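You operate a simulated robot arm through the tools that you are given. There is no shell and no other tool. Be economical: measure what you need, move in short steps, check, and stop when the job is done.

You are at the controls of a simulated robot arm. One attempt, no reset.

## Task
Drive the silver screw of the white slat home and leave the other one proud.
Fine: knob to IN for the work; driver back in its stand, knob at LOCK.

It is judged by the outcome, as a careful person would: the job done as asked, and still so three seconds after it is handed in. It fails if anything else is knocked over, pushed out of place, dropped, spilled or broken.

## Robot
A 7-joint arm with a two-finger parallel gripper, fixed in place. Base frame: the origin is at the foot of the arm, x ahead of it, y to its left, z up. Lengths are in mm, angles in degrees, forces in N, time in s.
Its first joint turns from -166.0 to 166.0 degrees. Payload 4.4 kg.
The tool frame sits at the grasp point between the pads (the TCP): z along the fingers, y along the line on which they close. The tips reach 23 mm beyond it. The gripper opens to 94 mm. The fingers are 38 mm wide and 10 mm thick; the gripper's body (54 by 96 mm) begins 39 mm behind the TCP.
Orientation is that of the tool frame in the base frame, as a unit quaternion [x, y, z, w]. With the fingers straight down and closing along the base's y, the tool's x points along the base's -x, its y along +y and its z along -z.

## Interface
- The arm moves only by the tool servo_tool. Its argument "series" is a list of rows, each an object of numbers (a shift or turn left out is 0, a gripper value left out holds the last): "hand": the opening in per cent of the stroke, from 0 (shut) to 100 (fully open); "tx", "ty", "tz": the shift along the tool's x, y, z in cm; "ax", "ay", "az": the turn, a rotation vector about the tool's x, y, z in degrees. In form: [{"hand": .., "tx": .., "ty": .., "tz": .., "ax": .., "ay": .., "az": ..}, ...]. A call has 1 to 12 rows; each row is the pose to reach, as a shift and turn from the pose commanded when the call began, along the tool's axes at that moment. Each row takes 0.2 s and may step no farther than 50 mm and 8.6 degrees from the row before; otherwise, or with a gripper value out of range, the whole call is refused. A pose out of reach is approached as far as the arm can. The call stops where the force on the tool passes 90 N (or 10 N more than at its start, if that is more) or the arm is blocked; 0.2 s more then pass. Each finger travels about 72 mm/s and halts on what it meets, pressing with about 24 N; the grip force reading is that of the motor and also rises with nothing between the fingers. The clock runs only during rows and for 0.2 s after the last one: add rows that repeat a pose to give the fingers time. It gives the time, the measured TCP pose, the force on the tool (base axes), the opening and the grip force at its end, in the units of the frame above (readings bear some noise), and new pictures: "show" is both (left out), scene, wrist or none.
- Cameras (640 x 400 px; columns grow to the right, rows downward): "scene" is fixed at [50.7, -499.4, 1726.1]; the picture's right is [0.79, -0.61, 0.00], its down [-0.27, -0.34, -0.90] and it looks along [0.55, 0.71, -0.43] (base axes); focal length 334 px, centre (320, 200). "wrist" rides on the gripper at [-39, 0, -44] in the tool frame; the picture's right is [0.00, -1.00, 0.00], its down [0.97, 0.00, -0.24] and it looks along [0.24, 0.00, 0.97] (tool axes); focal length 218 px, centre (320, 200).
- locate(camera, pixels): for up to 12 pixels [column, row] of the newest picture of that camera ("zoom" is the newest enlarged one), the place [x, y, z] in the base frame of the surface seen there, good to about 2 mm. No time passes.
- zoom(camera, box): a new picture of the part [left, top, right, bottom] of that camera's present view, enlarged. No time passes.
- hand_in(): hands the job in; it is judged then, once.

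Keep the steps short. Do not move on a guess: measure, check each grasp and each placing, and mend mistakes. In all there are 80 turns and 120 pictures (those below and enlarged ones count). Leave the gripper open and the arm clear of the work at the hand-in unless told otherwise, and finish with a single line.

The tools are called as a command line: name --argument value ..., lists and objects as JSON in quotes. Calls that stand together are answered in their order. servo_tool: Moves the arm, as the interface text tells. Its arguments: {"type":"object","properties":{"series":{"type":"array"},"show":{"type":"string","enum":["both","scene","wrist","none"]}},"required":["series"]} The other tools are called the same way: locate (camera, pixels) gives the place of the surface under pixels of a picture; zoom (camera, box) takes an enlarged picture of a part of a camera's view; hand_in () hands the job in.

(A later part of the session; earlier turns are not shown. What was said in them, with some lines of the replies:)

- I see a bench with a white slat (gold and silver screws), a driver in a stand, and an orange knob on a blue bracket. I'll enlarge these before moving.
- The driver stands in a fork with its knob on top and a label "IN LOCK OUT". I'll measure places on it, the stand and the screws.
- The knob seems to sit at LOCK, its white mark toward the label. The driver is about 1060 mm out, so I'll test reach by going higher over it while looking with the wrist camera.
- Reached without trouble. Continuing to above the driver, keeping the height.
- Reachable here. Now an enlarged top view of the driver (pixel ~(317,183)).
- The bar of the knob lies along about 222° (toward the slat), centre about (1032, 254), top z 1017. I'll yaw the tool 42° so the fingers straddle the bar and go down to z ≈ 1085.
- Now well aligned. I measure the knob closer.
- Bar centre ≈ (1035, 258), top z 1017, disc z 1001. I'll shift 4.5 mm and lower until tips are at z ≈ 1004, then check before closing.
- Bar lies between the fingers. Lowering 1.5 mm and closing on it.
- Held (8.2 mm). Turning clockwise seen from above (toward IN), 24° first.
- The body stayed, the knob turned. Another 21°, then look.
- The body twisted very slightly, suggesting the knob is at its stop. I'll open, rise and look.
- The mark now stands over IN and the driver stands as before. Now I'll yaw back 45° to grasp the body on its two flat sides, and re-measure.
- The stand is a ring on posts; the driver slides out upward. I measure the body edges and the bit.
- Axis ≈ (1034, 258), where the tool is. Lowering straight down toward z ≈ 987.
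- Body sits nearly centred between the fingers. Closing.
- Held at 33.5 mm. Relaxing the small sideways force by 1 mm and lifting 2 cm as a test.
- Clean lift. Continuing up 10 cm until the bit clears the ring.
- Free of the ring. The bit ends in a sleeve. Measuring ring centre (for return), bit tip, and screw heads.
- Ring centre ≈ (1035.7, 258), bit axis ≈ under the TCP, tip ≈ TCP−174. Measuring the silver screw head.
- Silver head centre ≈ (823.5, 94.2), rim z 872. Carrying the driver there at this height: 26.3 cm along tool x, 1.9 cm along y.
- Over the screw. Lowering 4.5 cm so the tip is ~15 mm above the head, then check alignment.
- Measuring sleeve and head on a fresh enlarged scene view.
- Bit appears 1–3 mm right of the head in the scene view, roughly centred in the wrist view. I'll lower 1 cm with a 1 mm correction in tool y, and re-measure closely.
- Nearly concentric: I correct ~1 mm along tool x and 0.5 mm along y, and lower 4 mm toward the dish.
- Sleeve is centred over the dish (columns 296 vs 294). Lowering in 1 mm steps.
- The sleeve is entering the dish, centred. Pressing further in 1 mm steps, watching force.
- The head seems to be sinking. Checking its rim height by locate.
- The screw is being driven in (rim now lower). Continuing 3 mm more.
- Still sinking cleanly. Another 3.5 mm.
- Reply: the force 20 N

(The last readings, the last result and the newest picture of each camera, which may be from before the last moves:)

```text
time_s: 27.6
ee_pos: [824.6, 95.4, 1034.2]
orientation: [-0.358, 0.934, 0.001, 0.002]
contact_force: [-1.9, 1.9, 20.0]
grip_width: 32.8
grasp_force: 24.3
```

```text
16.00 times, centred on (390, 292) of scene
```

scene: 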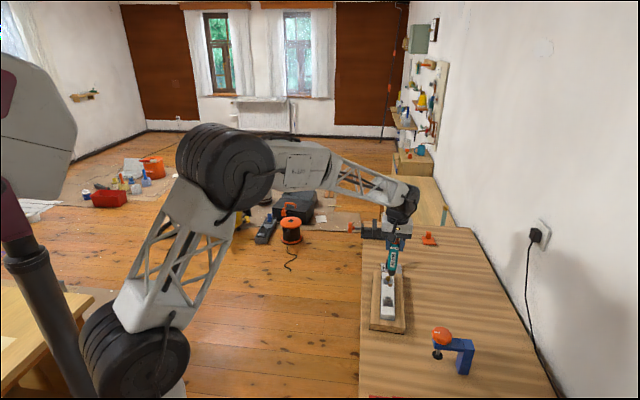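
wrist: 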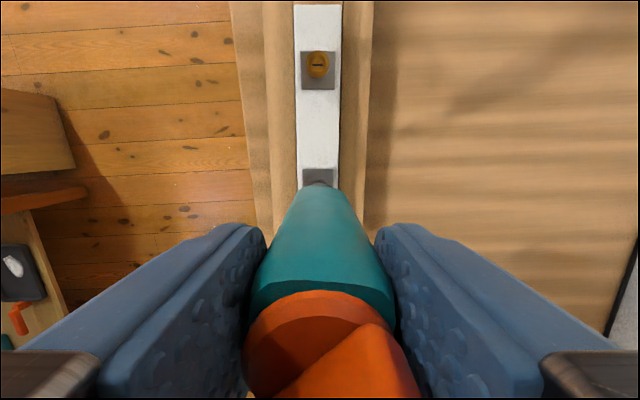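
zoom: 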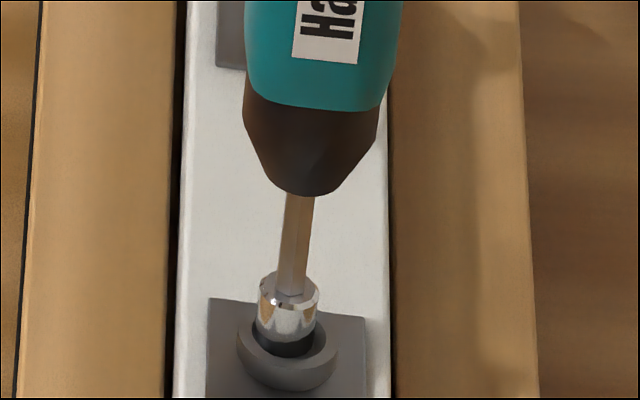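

Resistance rose to 20 N: either seated or the bit is grounding. Measuring the rim height.

locate --camera "zoom" --pixels '[[245, 345], [330, 345], [288, 365], [288, 382], [220, 390], [350, 390], [288, 394]]'

zoom --camera "scene" --box '[376, 285, 404, 315]'

```text
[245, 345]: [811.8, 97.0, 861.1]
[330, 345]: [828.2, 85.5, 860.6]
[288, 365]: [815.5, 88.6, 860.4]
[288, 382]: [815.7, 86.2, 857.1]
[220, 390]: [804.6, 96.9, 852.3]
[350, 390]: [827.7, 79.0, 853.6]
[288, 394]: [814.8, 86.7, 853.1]
```

```text
13.33 times, centred on (390, 300) of scene
```

zoom: 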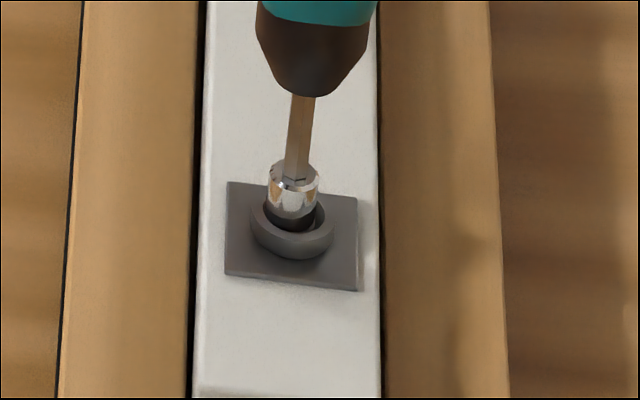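

Rim at 860.5, head resting on its plate (852.5) with no gap visible. I hold here a second to see whether it still advances.

servo_tool --series '[{"tz": 0}, {"tz": 0}, {"tz": 0}, {"tz": 0}, {"tz": 0.05}, {"tz": 0.05}]' --show "none"

zoom --camera "scene" --box '[378, 290, 402, 305]'

```text
time_s: 29.0
ee_pos: [825.0, 95.0, 1033.0]
orientation: [-0.359, 0.933, 0.0, 0.001]
contact_force: [-1.9, 2.2, 19.4]
grip_width: 32.9
grasp_force: 24.4
```

```text
16.00 times, centred on (390, 298) of scene
```

zoom: 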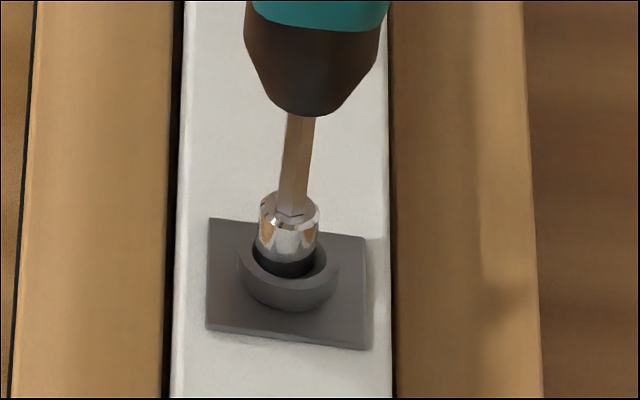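

No further advance – seated. Lifting 4 cm and checking the head and the driver in the hand.

servo_tool --series '[{"tz": -0.5}, {"tz": -2}, {"tz": -4}, {"tz": -4}]' --show "none"

zoom --camera "scene" --box '[370, 265, 410, 315]'

```text
time_s: 30.0
ee_pos: [823.6, 94.9, 1071.9]
orientation: [-0.358, 0.934, 0.0, 0.001]
contact_force: [1.2, -0.5, -3.7]
grip_width: 32.9
grasp_force: 24.1
```

```text
8.00 times, centred on (390, 290) of scene
```

zoom: 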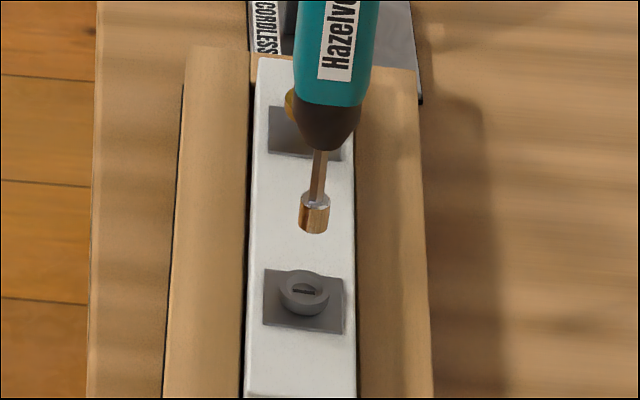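

zoom --camera "scene" --box '[380, 292, 400, 310]'

locate --camera "zoom" --pixels '[[320, 160], [320, 310], [240, 240], [320, 230], [190, 300], [450, 310], [120, 300], [300, 380]]'

```text
16.00 times, centred on (390, 301) of scene
```

zoom: 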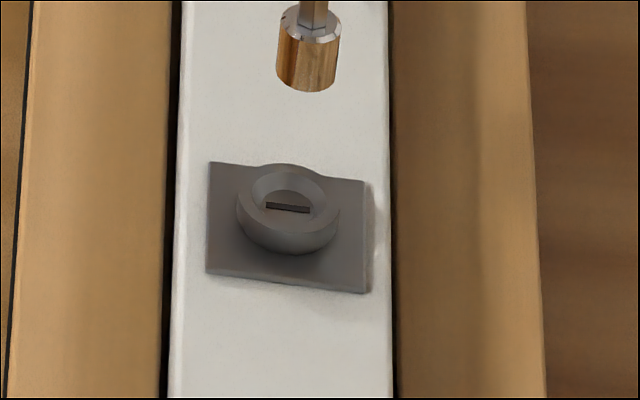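

```text
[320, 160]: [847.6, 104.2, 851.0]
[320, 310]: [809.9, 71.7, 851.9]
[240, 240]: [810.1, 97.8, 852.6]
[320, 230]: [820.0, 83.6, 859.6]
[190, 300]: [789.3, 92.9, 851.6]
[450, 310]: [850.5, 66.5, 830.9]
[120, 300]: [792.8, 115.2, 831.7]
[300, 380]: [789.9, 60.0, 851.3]
```

The head sits flush on its plate. Now measuring the bit in the hand (slip/tilt) for the return.

locate --camera "zoom" --pixels '[[308, 88], [277, 70], [338, 75], [283, 25], [338, 30], [312, 10]]'

servo_tool --series '[{"tz": -2}, {"tz": -4}, {"tz": -4.5}, {"tz": -4.5}]' --show "wrist"

zoom --camera "scene" --box '[360, 220, 424, 290]'

```text
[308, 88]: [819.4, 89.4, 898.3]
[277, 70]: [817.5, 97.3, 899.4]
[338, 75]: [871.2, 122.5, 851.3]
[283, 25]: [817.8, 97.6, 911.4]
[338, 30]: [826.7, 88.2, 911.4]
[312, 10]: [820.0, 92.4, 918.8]
```

```text
time_s: 31.0
ee_pos: [825.2, 97.0, 1116.7]
orientation: [-0.358, 0.934, 0.0, 0.0]
contact_force: [-0.1, 0.4, -4.0]
grip_width: 32.9
grasp_force: 24.1
```

wrist: 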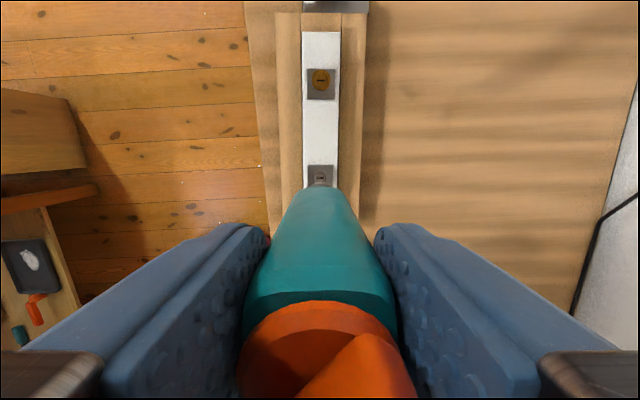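

```text
5.71 times, centred on (392, 255) of scene
```

zoom: 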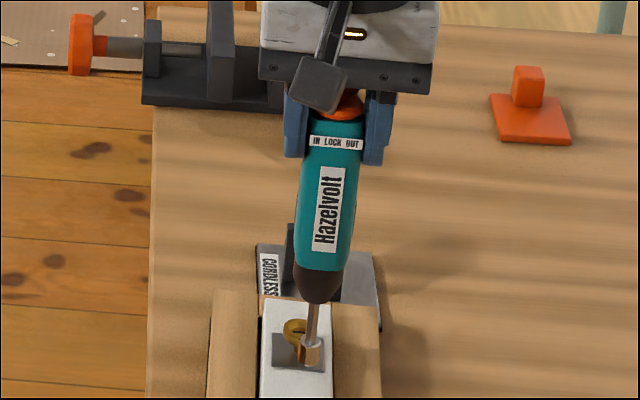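

Driver barely slipped. Now I reverse my commanded moves exactly: back 26.44 cm / 2.01 cm to above the ring, staying high.

servo_tool --series '[{"tx": -2.5, "ty": -0.2}, {"tx": -6.5, "ty": -0.5}, {"tx": -10.5, "ty": -0.9}, {"tx": -14.5, "ty": -1.2}, {"tx": -18.5, "ty": -1.5}, {"tx": -22, "ty": -1.8}, {"tx": -25, "ty": -2.01}, {"tx": -26.44, "ty": -2.01}, {"tx": -26.44, "ty": -2.01}, {"tx": -26.44, "ty": -2.01}]' --show "wrist"

zoom --camera "scene" --box '[370, 225, 410, 275]'

```text
time_s: 33.2
ee_pos: [1032.3, 258.5, 1116.8]
orientation: [-0.358, 0.934, 0.0, 0.001]
contact_force: [-0.2, 1.4, -3.9]
grip_width: 32.9
grasp_force: 24.1
```

wrist: 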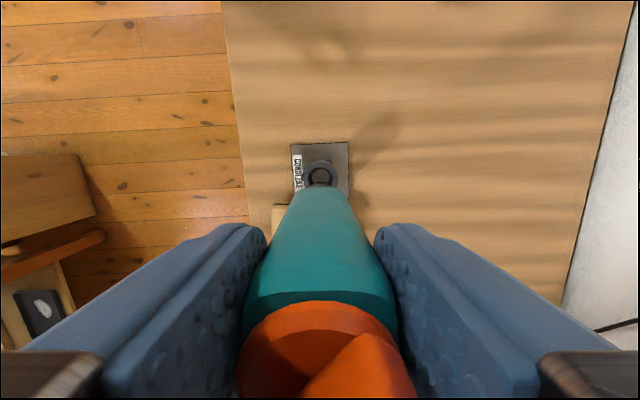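

```text
8.00 times, centred on (390, 250) of scene
```

zoom: 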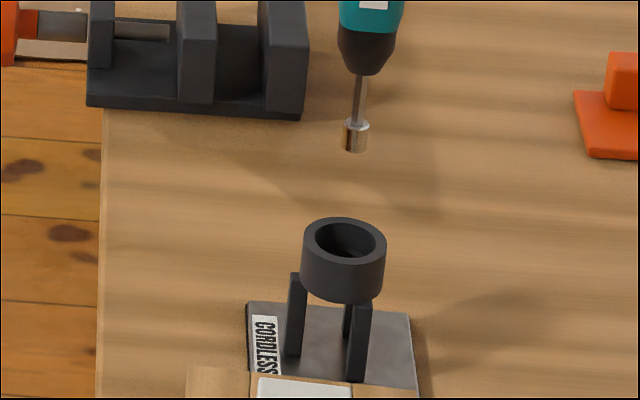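

Aligned with ring (sleeve projects to column ~343, ring centre 344). Lowering 6 cm and checking.

servo_tool --series '[{"tz": 1.5}, {"tz": 3}, {"tz": 4.5}, {"tz": 6}, {"tz": 6}]' --show "none"

zoom --camera "scene" --box '[370, 225, 410, 275]'

```text
time_s: 34.4
ee_pos: [1033.3, 258.2, 1058.5]
orientation: [-0.358, 0.934, 0.0, 0.001]
contact_force: [-0.3, 1.0, -4.4]
grip_width: 32.7
grasp_force: 23.5
```

```text
8.00 times, centred on (390, 250) of scene
```

zoom: 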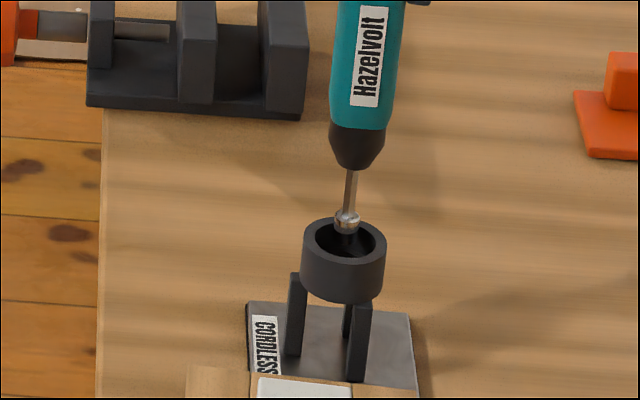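

Sleeve inside the ring. Lowering another 4.5 cm for the nose.

servo_tool --series '[{"tz": 1}, {"tz": 2}, {"tz": 3}, {"tz": 4}, {"tz": 4.5}, {"tz": 4.5}]' --show "none"

zoom --camera "scene" --box '[370, 225, 410, 275]'

```text
time_s: 35.8
ee_pos: [1034.2, 258.3, 1014.1]
orientation: [-0.358, 0.934, 0.001, 0.001]
contact_force: [0.2, -0.2, -4.7]
grip_width: 32.7
grasp_force: 24.0
```

```text
8.00 times, centred on (390, 250) of scene
```

zoom: 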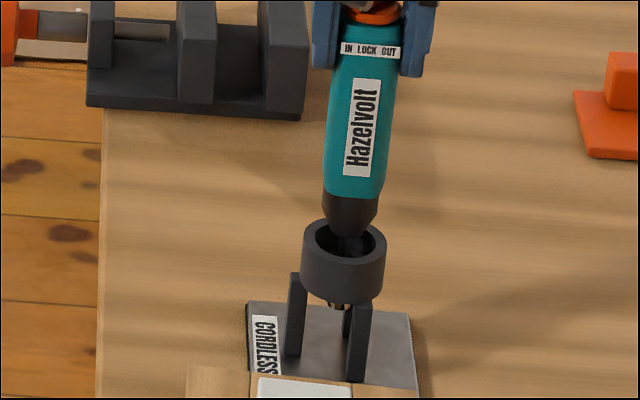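

Nose entering, ~1 mm right of centre; correcting 1 mm and lowering 1.8 cm.

servo_tool --series '[{"ty": 0.1, "tz": 0.4}, {"ty": 0.1, "tz": 0.9}, {"ty": 0.1, "tz": 1.4}, {"ty": 0.1, "tz": 1.8}, {"ty": 0.1, "tz": 1.8}]' --show "none"

zoom --camera "scene" --box '[370, 225, 410, 275]'

```text
time_s: 37.0
ee_pos: [1033.7, 259.0, 996.7]
orientation: [-0.358, 0.934, 0.0, 0.002]
contact_force: [-2.0, -5.8, 8.9]
grip_width: 32.8
grasp_force: 23.5
```

```text
8.00 times, centred on (390, 250) of scene
```

zoom: 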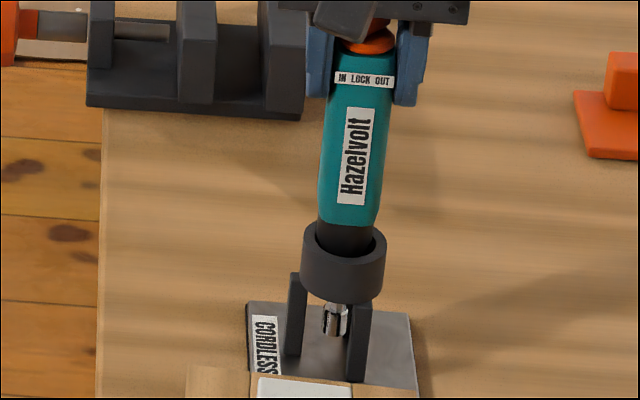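

Light contact (force toward −y): the nose rubs the far side of the ring. Backing that off: tx +1.5 mm, ty −1 mm.

servo_tool --series '[{"tz": -0.2}, {"tx": 0.15, "ty": -0.1, "tz": -0.2}, {"tx": 0.15, "ty": -0.1, "tz": 0.0}, {"tx": 0.15, "ty": -0.1, "tz": 0.2}, {"tx": 0.15, "ty": -0.1, "tz": 0.2}]' --show "none"

zoom --camera "scene" --box '[376, 235, 408, 275]'

```text
time_s: 38.2
ee_pos: [1033.8, 256.7, 993.0]
orientation: [-0.359, 0.933, 0.0, 0.001]
contact_force: [-0.9, 0.3, -4.4]
grip_width: 33.1
grasp_force: 24.1
```

```text
10.00 times, centred on (392, 255) of scene
```

zoom: 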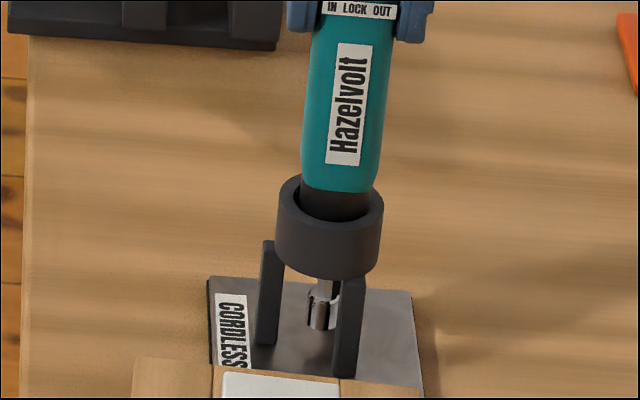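

Free again (force = weight only). Lowering 1 mm at a time to the seat at ≈ 987.

servo_tool --series '[{"tz": 0.15}, {"tz": 0.3}, {"tz": 0.45}, {"tz": 0.55}, {"tz": 0.55}]' --show "none"

zoom --camera "scene" --box '[376, 235, 408, 275]'

```text
time_s: 39.4
ee_pos: [1033.9, 256.1, 987.4]
orientation: [-0.358, 0.934, 0.0, 0.0]
contact_force: [0.9, 0.2, -4.8]
grip_width: 32.6
grasp_force: 23.7
```

```text
10.00 times, centred on (392, 255) of scene
```

zoom: 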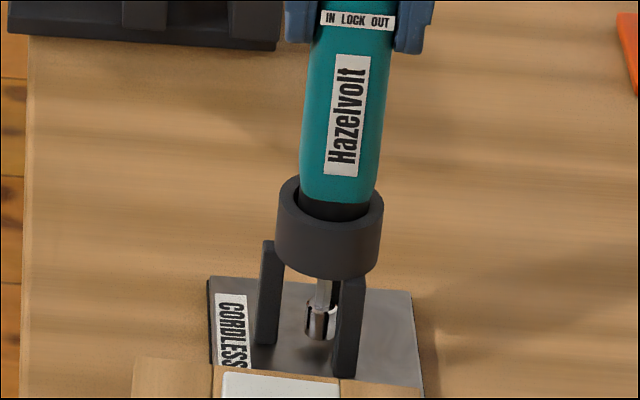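

Not quite seated (slight slip). Lowering another 3 mm, watching force.

servo_tool --series '[{"tz": 0.1}, {"tz": 0.2}, {"tz": 0.3}, {"tz": 0.3}]' --show "none"

zoom --camera "scene" --box '[376, 235, 408, 275]'

```text
time_s: 40.4
ee_pos: [1033.1, 256.6, 984.9]
orientation: [-0.358, 0.934, 0.0, 0.0]
contact_force: [-2.5, -2.2, 3.5]
grip_width: 32.9
grasp_force: 24.1
```

```text
10.00 times, centred on (392, 255) of scene
```

zoom: 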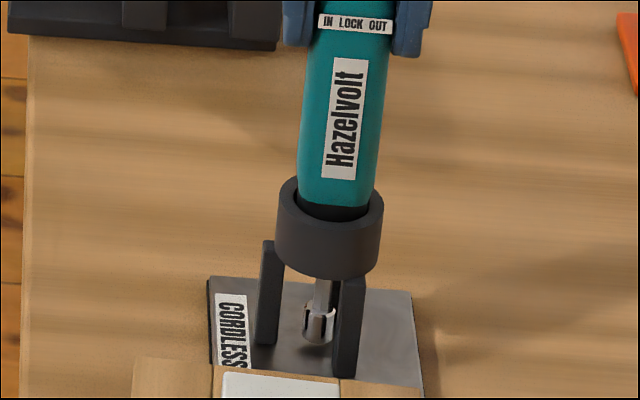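

Contact at the seat: label heights match the original within ~1 mm. Easing 1 mm along tool x and opening slowly so it settles.

servo_tool --series '[{"tx": 0.1}, {"tx": 0.1, "tz": 0.1}, {"tx": 0.1, "tz": 0.1, "hand": 38}, {"tx": 0.1, "tz": 0.1, "hand": 45}, {"tx": 0.1, "tz": 0.1, "hand": 60}, {"tx": 0.1, "tz": 0.1, "hand": 70}, {"tx": 0.1, "tz": 0.1, "hand": 70}]' --show "wrist"

zoom --camera "scene" --box '[376, 225, 408, 265]'

```text
time_s: 42.0
ee_pos: [1032.3, 256.6, 983.8]
orientation: [-0.359, 0.933, 0.001, 0.001]
contact_force: [-1.1, 0.1, -0.1]
grip_width: 65.7
grasp_force: 0.1
```

wrist: 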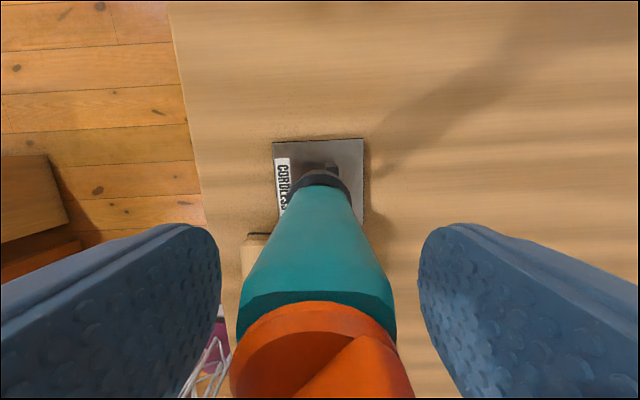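

```text
10.00 times, centred on (392, 245) of scene
```

zoom: 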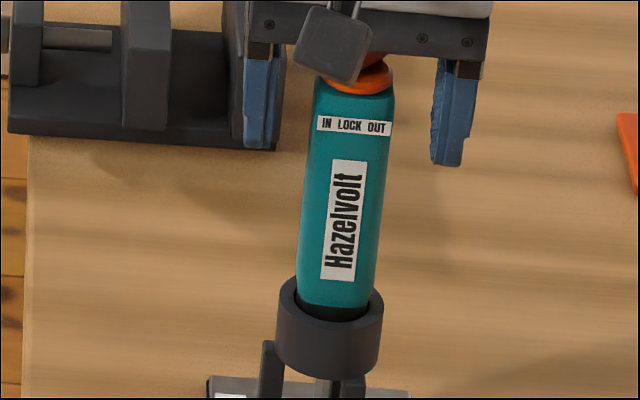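

Released; it stands. Rising 9.5 cm straight up to look.

servo_tool --series '[{"tz": -1}, {"tz": -3}, {"tz": -6}, {"tz": -9.7}, {"tz": -9.7}]' --show "wrist"

zoom --camera "wrist" --box '[280, 140, 360, 260]'

zoom --camera "scene" --box '[360, 225, 424, 285]'

```text
time_s: 43.2
ee_pos: [1033.2, 257.1, 1082.1]
orientation: [-0.359, 0.933, 0.0, 0.001]
contact_force: [0.4, 0.1, 0.1]
grip_width: 65.7
grasp_force: 0.0
```

wrist: 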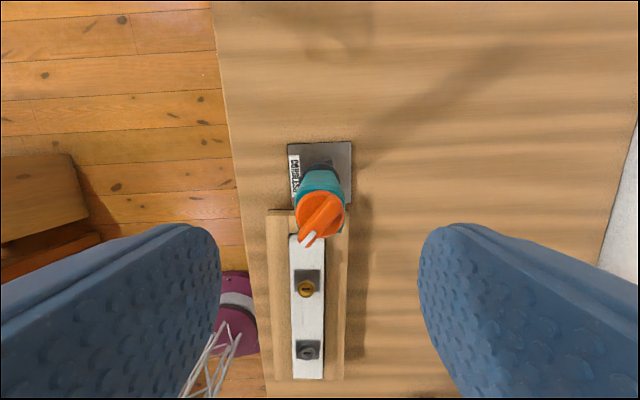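

```text
3.33 times, centred on (320, 200) of wrist
```

zoom: 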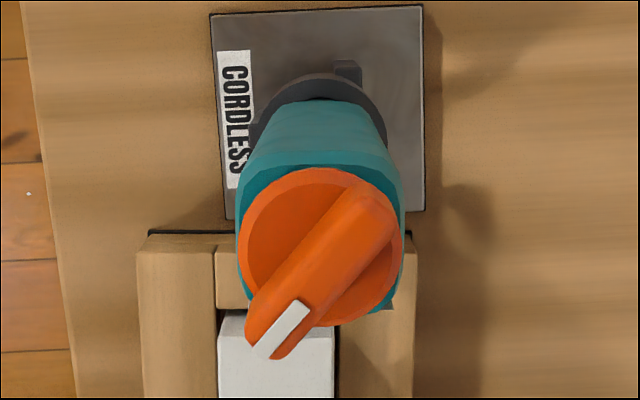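

```text
6.67 times, centred on (392, 255) of scene
```

zoom: 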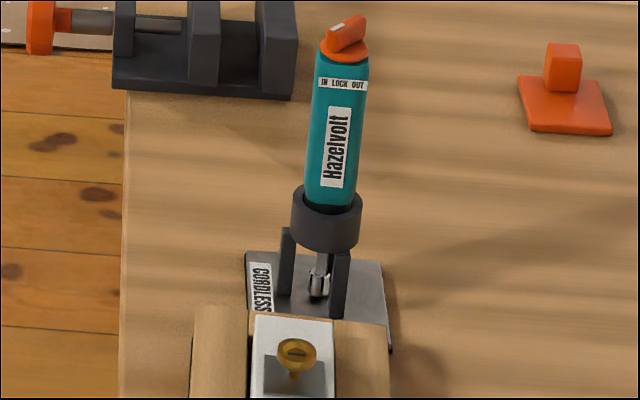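

Stand and driver look exactly as at the start. Now to set the knob to LOCK: yaw ~+41° to line up with the bar, then measure.

servo_tool --series '[{"az": 8.4, "hand": 60}, {"az": 16.8}, {"az": 25.2}, {"az": 33.6}, {"az": 41}, {"az": 41}]' --show "wrist"

zoom --camera "wrist" --box '[280, 150, 360, 260]'

locate --camera "zoom" --pixels '[[320, 150], [320, 200], [320, 250], [320, 300], [295, 200], [345, 200], [250, 250], [390, 250]]'

```text
time_s: 44.6
ee_pos: [1032.8, 258.2, 1080.5]
orientation: [-0.009, 1.0, 0.001, 0.001]
contact_force: [0.2, 0.2, 0.7]
grip_width: 56.1
grasp_force: 0.0
```

wrist: 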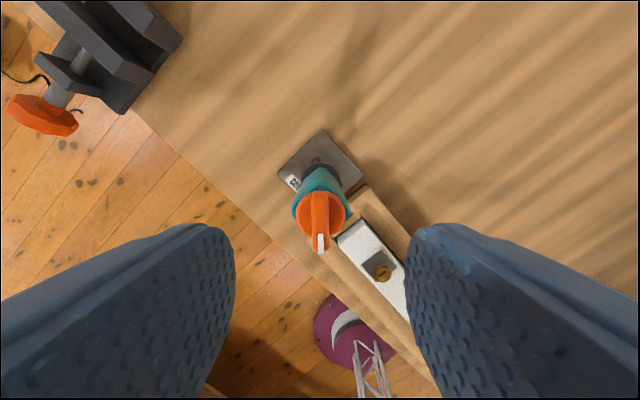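

```text
3.64 times, centred on (320, 205) of wrist
```

zoom: 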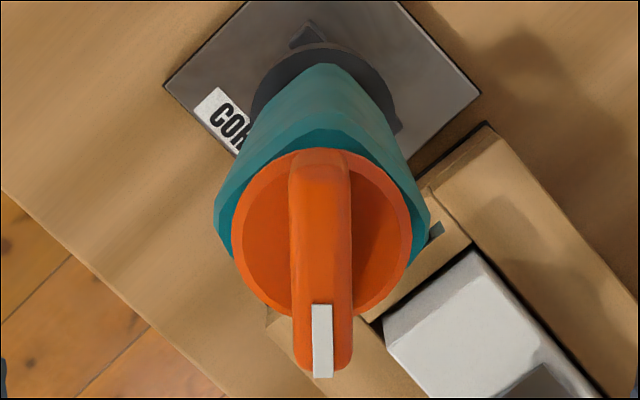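

```text
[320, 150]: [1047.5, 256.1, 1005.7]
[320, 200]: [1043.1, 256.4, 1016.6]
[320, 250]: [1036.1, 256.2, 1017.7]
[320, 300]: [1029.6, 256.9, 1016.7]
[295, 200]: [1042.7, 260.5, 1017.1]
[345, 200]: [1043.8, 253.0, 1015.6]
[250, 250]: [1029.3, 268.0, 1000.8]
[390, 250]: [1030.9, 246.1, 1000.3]
```

Bar aligned with the tool, centre ≈ (1034.5, 256.8), z 1017 — seated. Lowering onto it and closing.

servo_tool --series '[{"tx": -0.17, "ty": -0.12, "tz": 2}, {"tx": -0.17, "ty": -0.12, "tz": 4.3}, {"tx": -0.17, "ty": -0.12, "tz": 5.25}, {"tx": -0.17, "ty": -0.12, "tz": 5.25, "hand": 30}, {"tx": -0.17, "ty": -0.12, "tz": 5.25, "hand": 0}, {"tx": -0.17, "ty": -0.12, "tz": 5.25, "hand": 0}, {"tx": -0.17, "ty": -0.12, "tz": 5.25, "hand": 0}]' --show "wrist"

```text
time_s: 46.2
ee_pos: [1034.6, 256.0, 1028.6]
orientation: [-0.009, 1.0, 0.001, 0.001]
contact_force: [-0.3, -1.4, 0.1]
grip_width: 8.4
grasp_force: 23.8
```

wrist: 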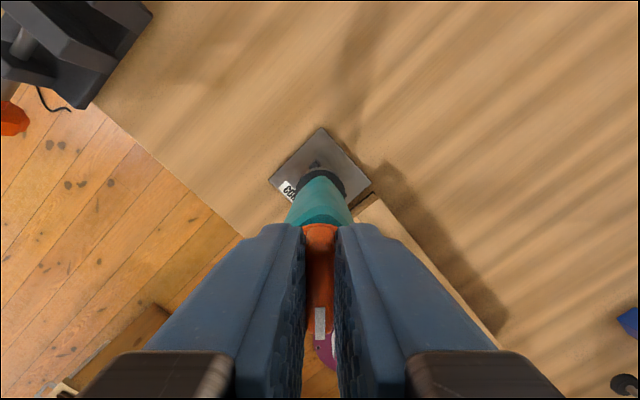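

Held (8.4 mm). Turning back counter-clockwise 40°, then releasing and rising to look.

servo_tool --series '[{"az": -6}, {"az": -12}, {"az": -18}, {"az": -24}, {"az": -30}, {"az": -36}, {"az": -40}, {"az": -40}]' --show "none"

zoom --camera "scene" --box '[370, 205, 434, 245]'

```text
time_s: 48.0
ee_pos: [1034.2, 254.5, 1028.8]
orientation: [-0.35, 0.937, 0.001, 0.0]
contact_force: [2.4, 3.3, 0.7]
grip_width: 8.2
grasp_force: 24.1
```

```text
10.00 times, centred on (402, 225) of scene
```

zoom: 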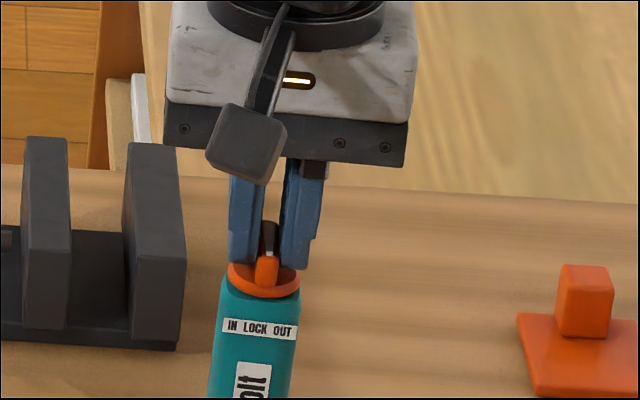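

Mark points to LOCK. Releasing and rising for a check.

servo_tool --series '[{"hand": 30}, {"hand": 60}, {"hand": 60, "tz": -2}, {"hand": 60, "tz": -5.4}, {"hand": 60, "tz": -5.4}]' --show "none"

zoom --camera "wrist" --box '[280, 140, 360, 260]'

zoom --camera "scene" --box '[380, 222, 412, 242]'

```text
time_s: 49.2
ee_pos: [1036.4, 257.0, 1084.2]
orientation: [-0.35, 0.937, 0.001, 0.001]
contact_force: [-1.0, -0.1, 0.7]
grip_width: 56.3
grasp_force: 0.0
```

```text
3.33 times, centred on (320, 200) of wrist
```

zoom: 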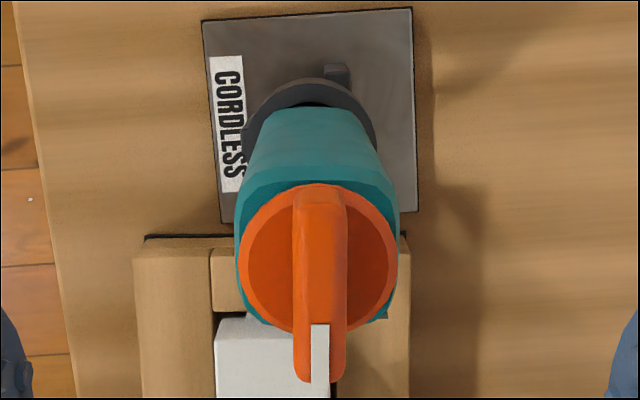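

```text
16.00 times, centred on (396, 232) of scene
```

zoom: 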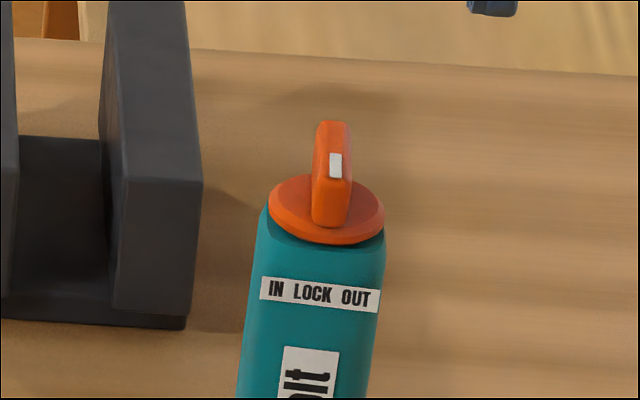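

Knob bar is back along ~221° (started at 222°), mark over LOCK, driver seated. Raising the arm clear and opening, then a last check.

servo_tool --series '[{"tz": -3, "hand": 100}, {"tz": -7}, {"tz": -11}, {"tz": -15}, {"tz": -15, "tx": 4}, {"tz": -15, "tx": 9, "ty": 3}, {"tz": -15, "tx": 13, "ty": 7}, {"tz": -15, "tx": 16, "ty": 11}, {"tz": -15, "tx": 19, "ty": 15}, {"tz": -15, "tx": 19, "ty": 15}]' --show "both"

zoom --camera "scene" --box '[350, 215, 450, 335]'

zoom --camera "scene" --box '[378, 225, 410, 315]'

```text
refused: row 6 steps farther than a row can; nothing moved
```

```text
3.33 times, centred on (400, 275) of scene
```

zoom: 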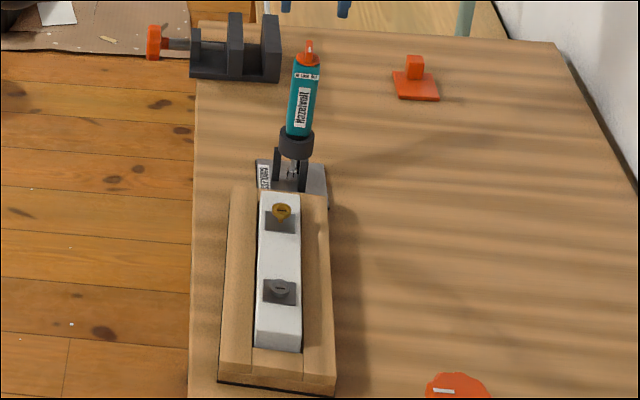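

```text
4.44 times, centred on (394, 270) of scene
```

zoom: 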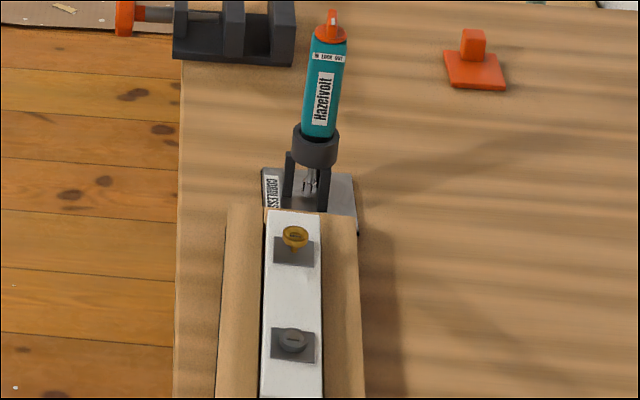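

Refused for a too-long step (nothing moved). Silver is home, gold proud. Repeating with shorter steps.

servo_tool --series '[{"tz": -3, "hand": 100}, {"tz": -7}, {"tz": -11}, {"tz": -15}, {"tz": -15, "tx": 4}, {"tz": -15, "tx": 7, "ty": 3}, {"tz": -15, "tx": 10, "ty": 6}, {"tz": -15, "tx": 13, "ty": 9}, {"tz": -15, "tx": 13, "ty": 9}]' --show "none"

zoom --camera "scene" --box '[360, 225, 424, 285]'

```text
time_s: 51.2
ee_pos: [879.7, 239.2, 1236.5]
orientation: [-0.35, 0.937, 0.001, 0.002]
contact_force: [0.1, -0.5, 0.9]
grip_width: 94.1
grasp_force: 0.1
```

```text
6.67 times, centred on (392, 255) of scene
```

zoom: 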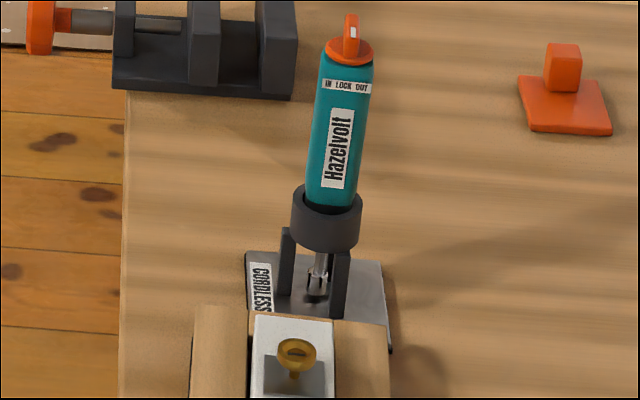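

All good except the driver leans ~2° in its ring, pulled there when I let go of the knob. I'll return, gently square it with the fingers on its body, and seat it.

servo_tool --series '[{"tx": -3, "ty": -3, "hand": 70}, {"tx": -6, "ty": -6}, {"tx": -9, "ty": -9}, {"tx": -13, "ty": -9}, {"tx": -13, "ty": -9, "tz": 4}, {"tx": -13, "ty": -9, "tz": 8}, {"tx": -13, "ty": -9, "tz": 12}, {"tx": -12.8, "ty": -9, "tz": 15}, {"tx": -12.8, "ty": -9, "tz": 15}]' --show "wrist"

locate --camera "wrist" --pixels '[[296, 215], [336, 215], [319, 205], [319, 225]]'

```text
time_s: 53.2
ee_pos: [1033.4, 252.5, 1079.6]
orientation: [-0.35, 0.937, 0.0, 0.001]
contact_force: [-0.2, 0.1, -0.3]
grip_width: 65.8
grasp_force: 0.1
```

wrist: 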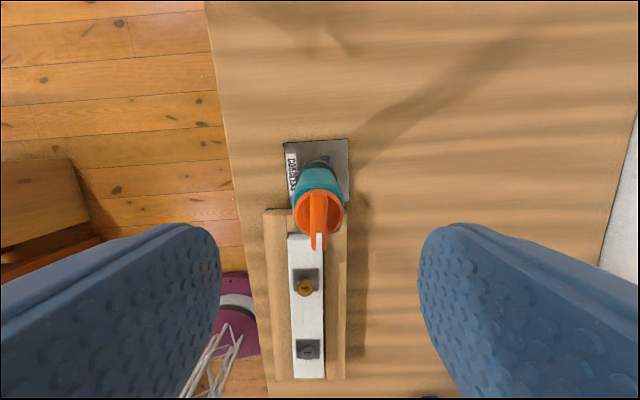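

```text
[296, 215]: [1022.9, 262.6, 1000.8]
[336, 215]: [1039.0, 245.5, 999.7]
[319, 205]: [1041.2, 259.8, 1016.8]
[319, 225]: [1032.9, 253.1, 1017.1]
```

Knob sits ~2–3 mm toward −y of its upright place. Shifting the hand 2 mm that way to the upright axis and lowering to the body.

servo_tool --series '[{"ty": 0.2, "tx": -0.15, "tz": 3}, {"ty": 0.2, "tx": -0.15, "tz": 6}, {"ty": 0.2, "tx": -0.15, "tz": 8.5}, {"ty": 0.2, "tx": -0.15, "tz": 9.4}, {"ty": 0.2, "tx": -0.15, "tz": 9.4, "hand": 50}, {"ty": 0.2, "tx": -0.15, "tz": 9.4, "hand": 30}, {"ty": 0.2, "tx": -0.15, "tz": 9.4, "hand": 30}]' --show "wrist"

zoom --camera "scene" --box '[360, 225, 424, 285]'

```text
time_s: 54.8
ee_pos: [1030.4, 255.7, 988.0]
orientation: [-0.35, 0.937, 0.0, 0.001]
contact_force: [0.7, -0.3, -0.1]
grip_width: 32.8
grasp_force: 24.0
```

wrist: 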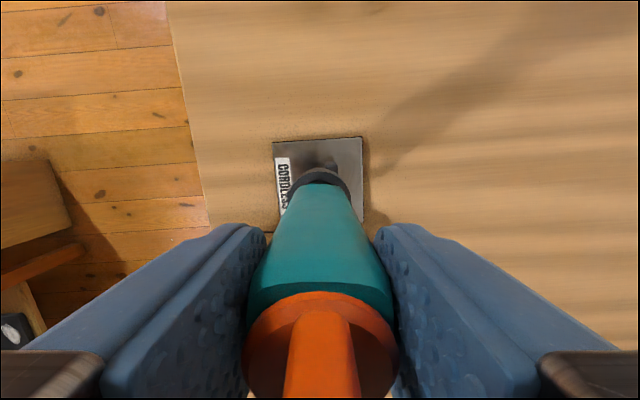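

```text
6.67 times, centred on (392, 255) of scene
```

zoom: 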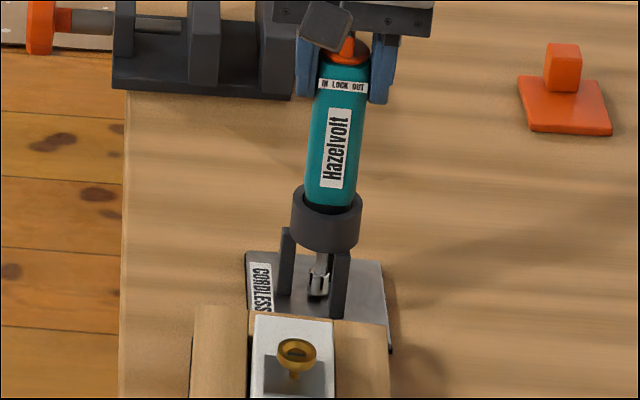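

Upright again (label columns 318–369 as after first seating). Pressing 1.5 mm, opening, rising.

servo_tool --series '[{"tz": 0.15}, {"tz": 0.15, "hand": 40}, {"tz": 0.15, "hand": 70}, {"tz": 0.15, "hand": 75}, {"tz": -2}, {"tz": -6}, {"tz": -10}, {"tz": -14}, {"tz": -18}, {"tz": -22}, {"tz": -22, "tx": 4}, {"tz": -22, "tx": 8}]' --show "none"

zoom --camera "scene" --box '[360, 225, 424, 285]'

zoom --camera "scene" --box '[380, 222, 412, 242]'

```text
time_s: 57.4
ee_pos: [972.3, 206.8, 1208.8]
orientation: [-0.35, 0.937, 0.0, 0.001]
contact_force: [0.0, 0.0, -0.7]
grip_width: 70.4
grasp_force: 0.1
```

```text
6.67 times, centred on (392, 255) of scene
```

zoom: 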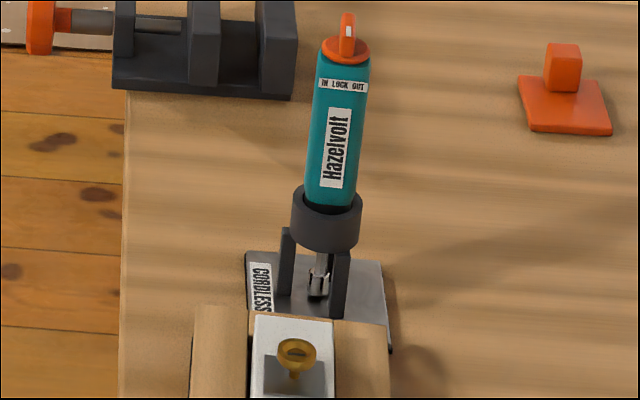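

```text
16.00 times, centred on (396, 232) of scene
```

zoom: 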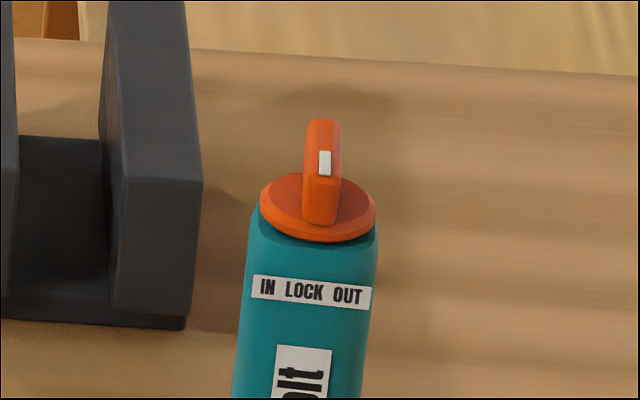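

Everything checks out: the driver is upright and seated with its knob at LOCK. The silver screw is home, the gold one is still proud, and the arm is clear with the gripper open. Handing in.

hand_in

```text
The job is handed in.
```

The silver screw is driven home and the gold one left proud; the driver is back in its stand with the knob at LOCK.
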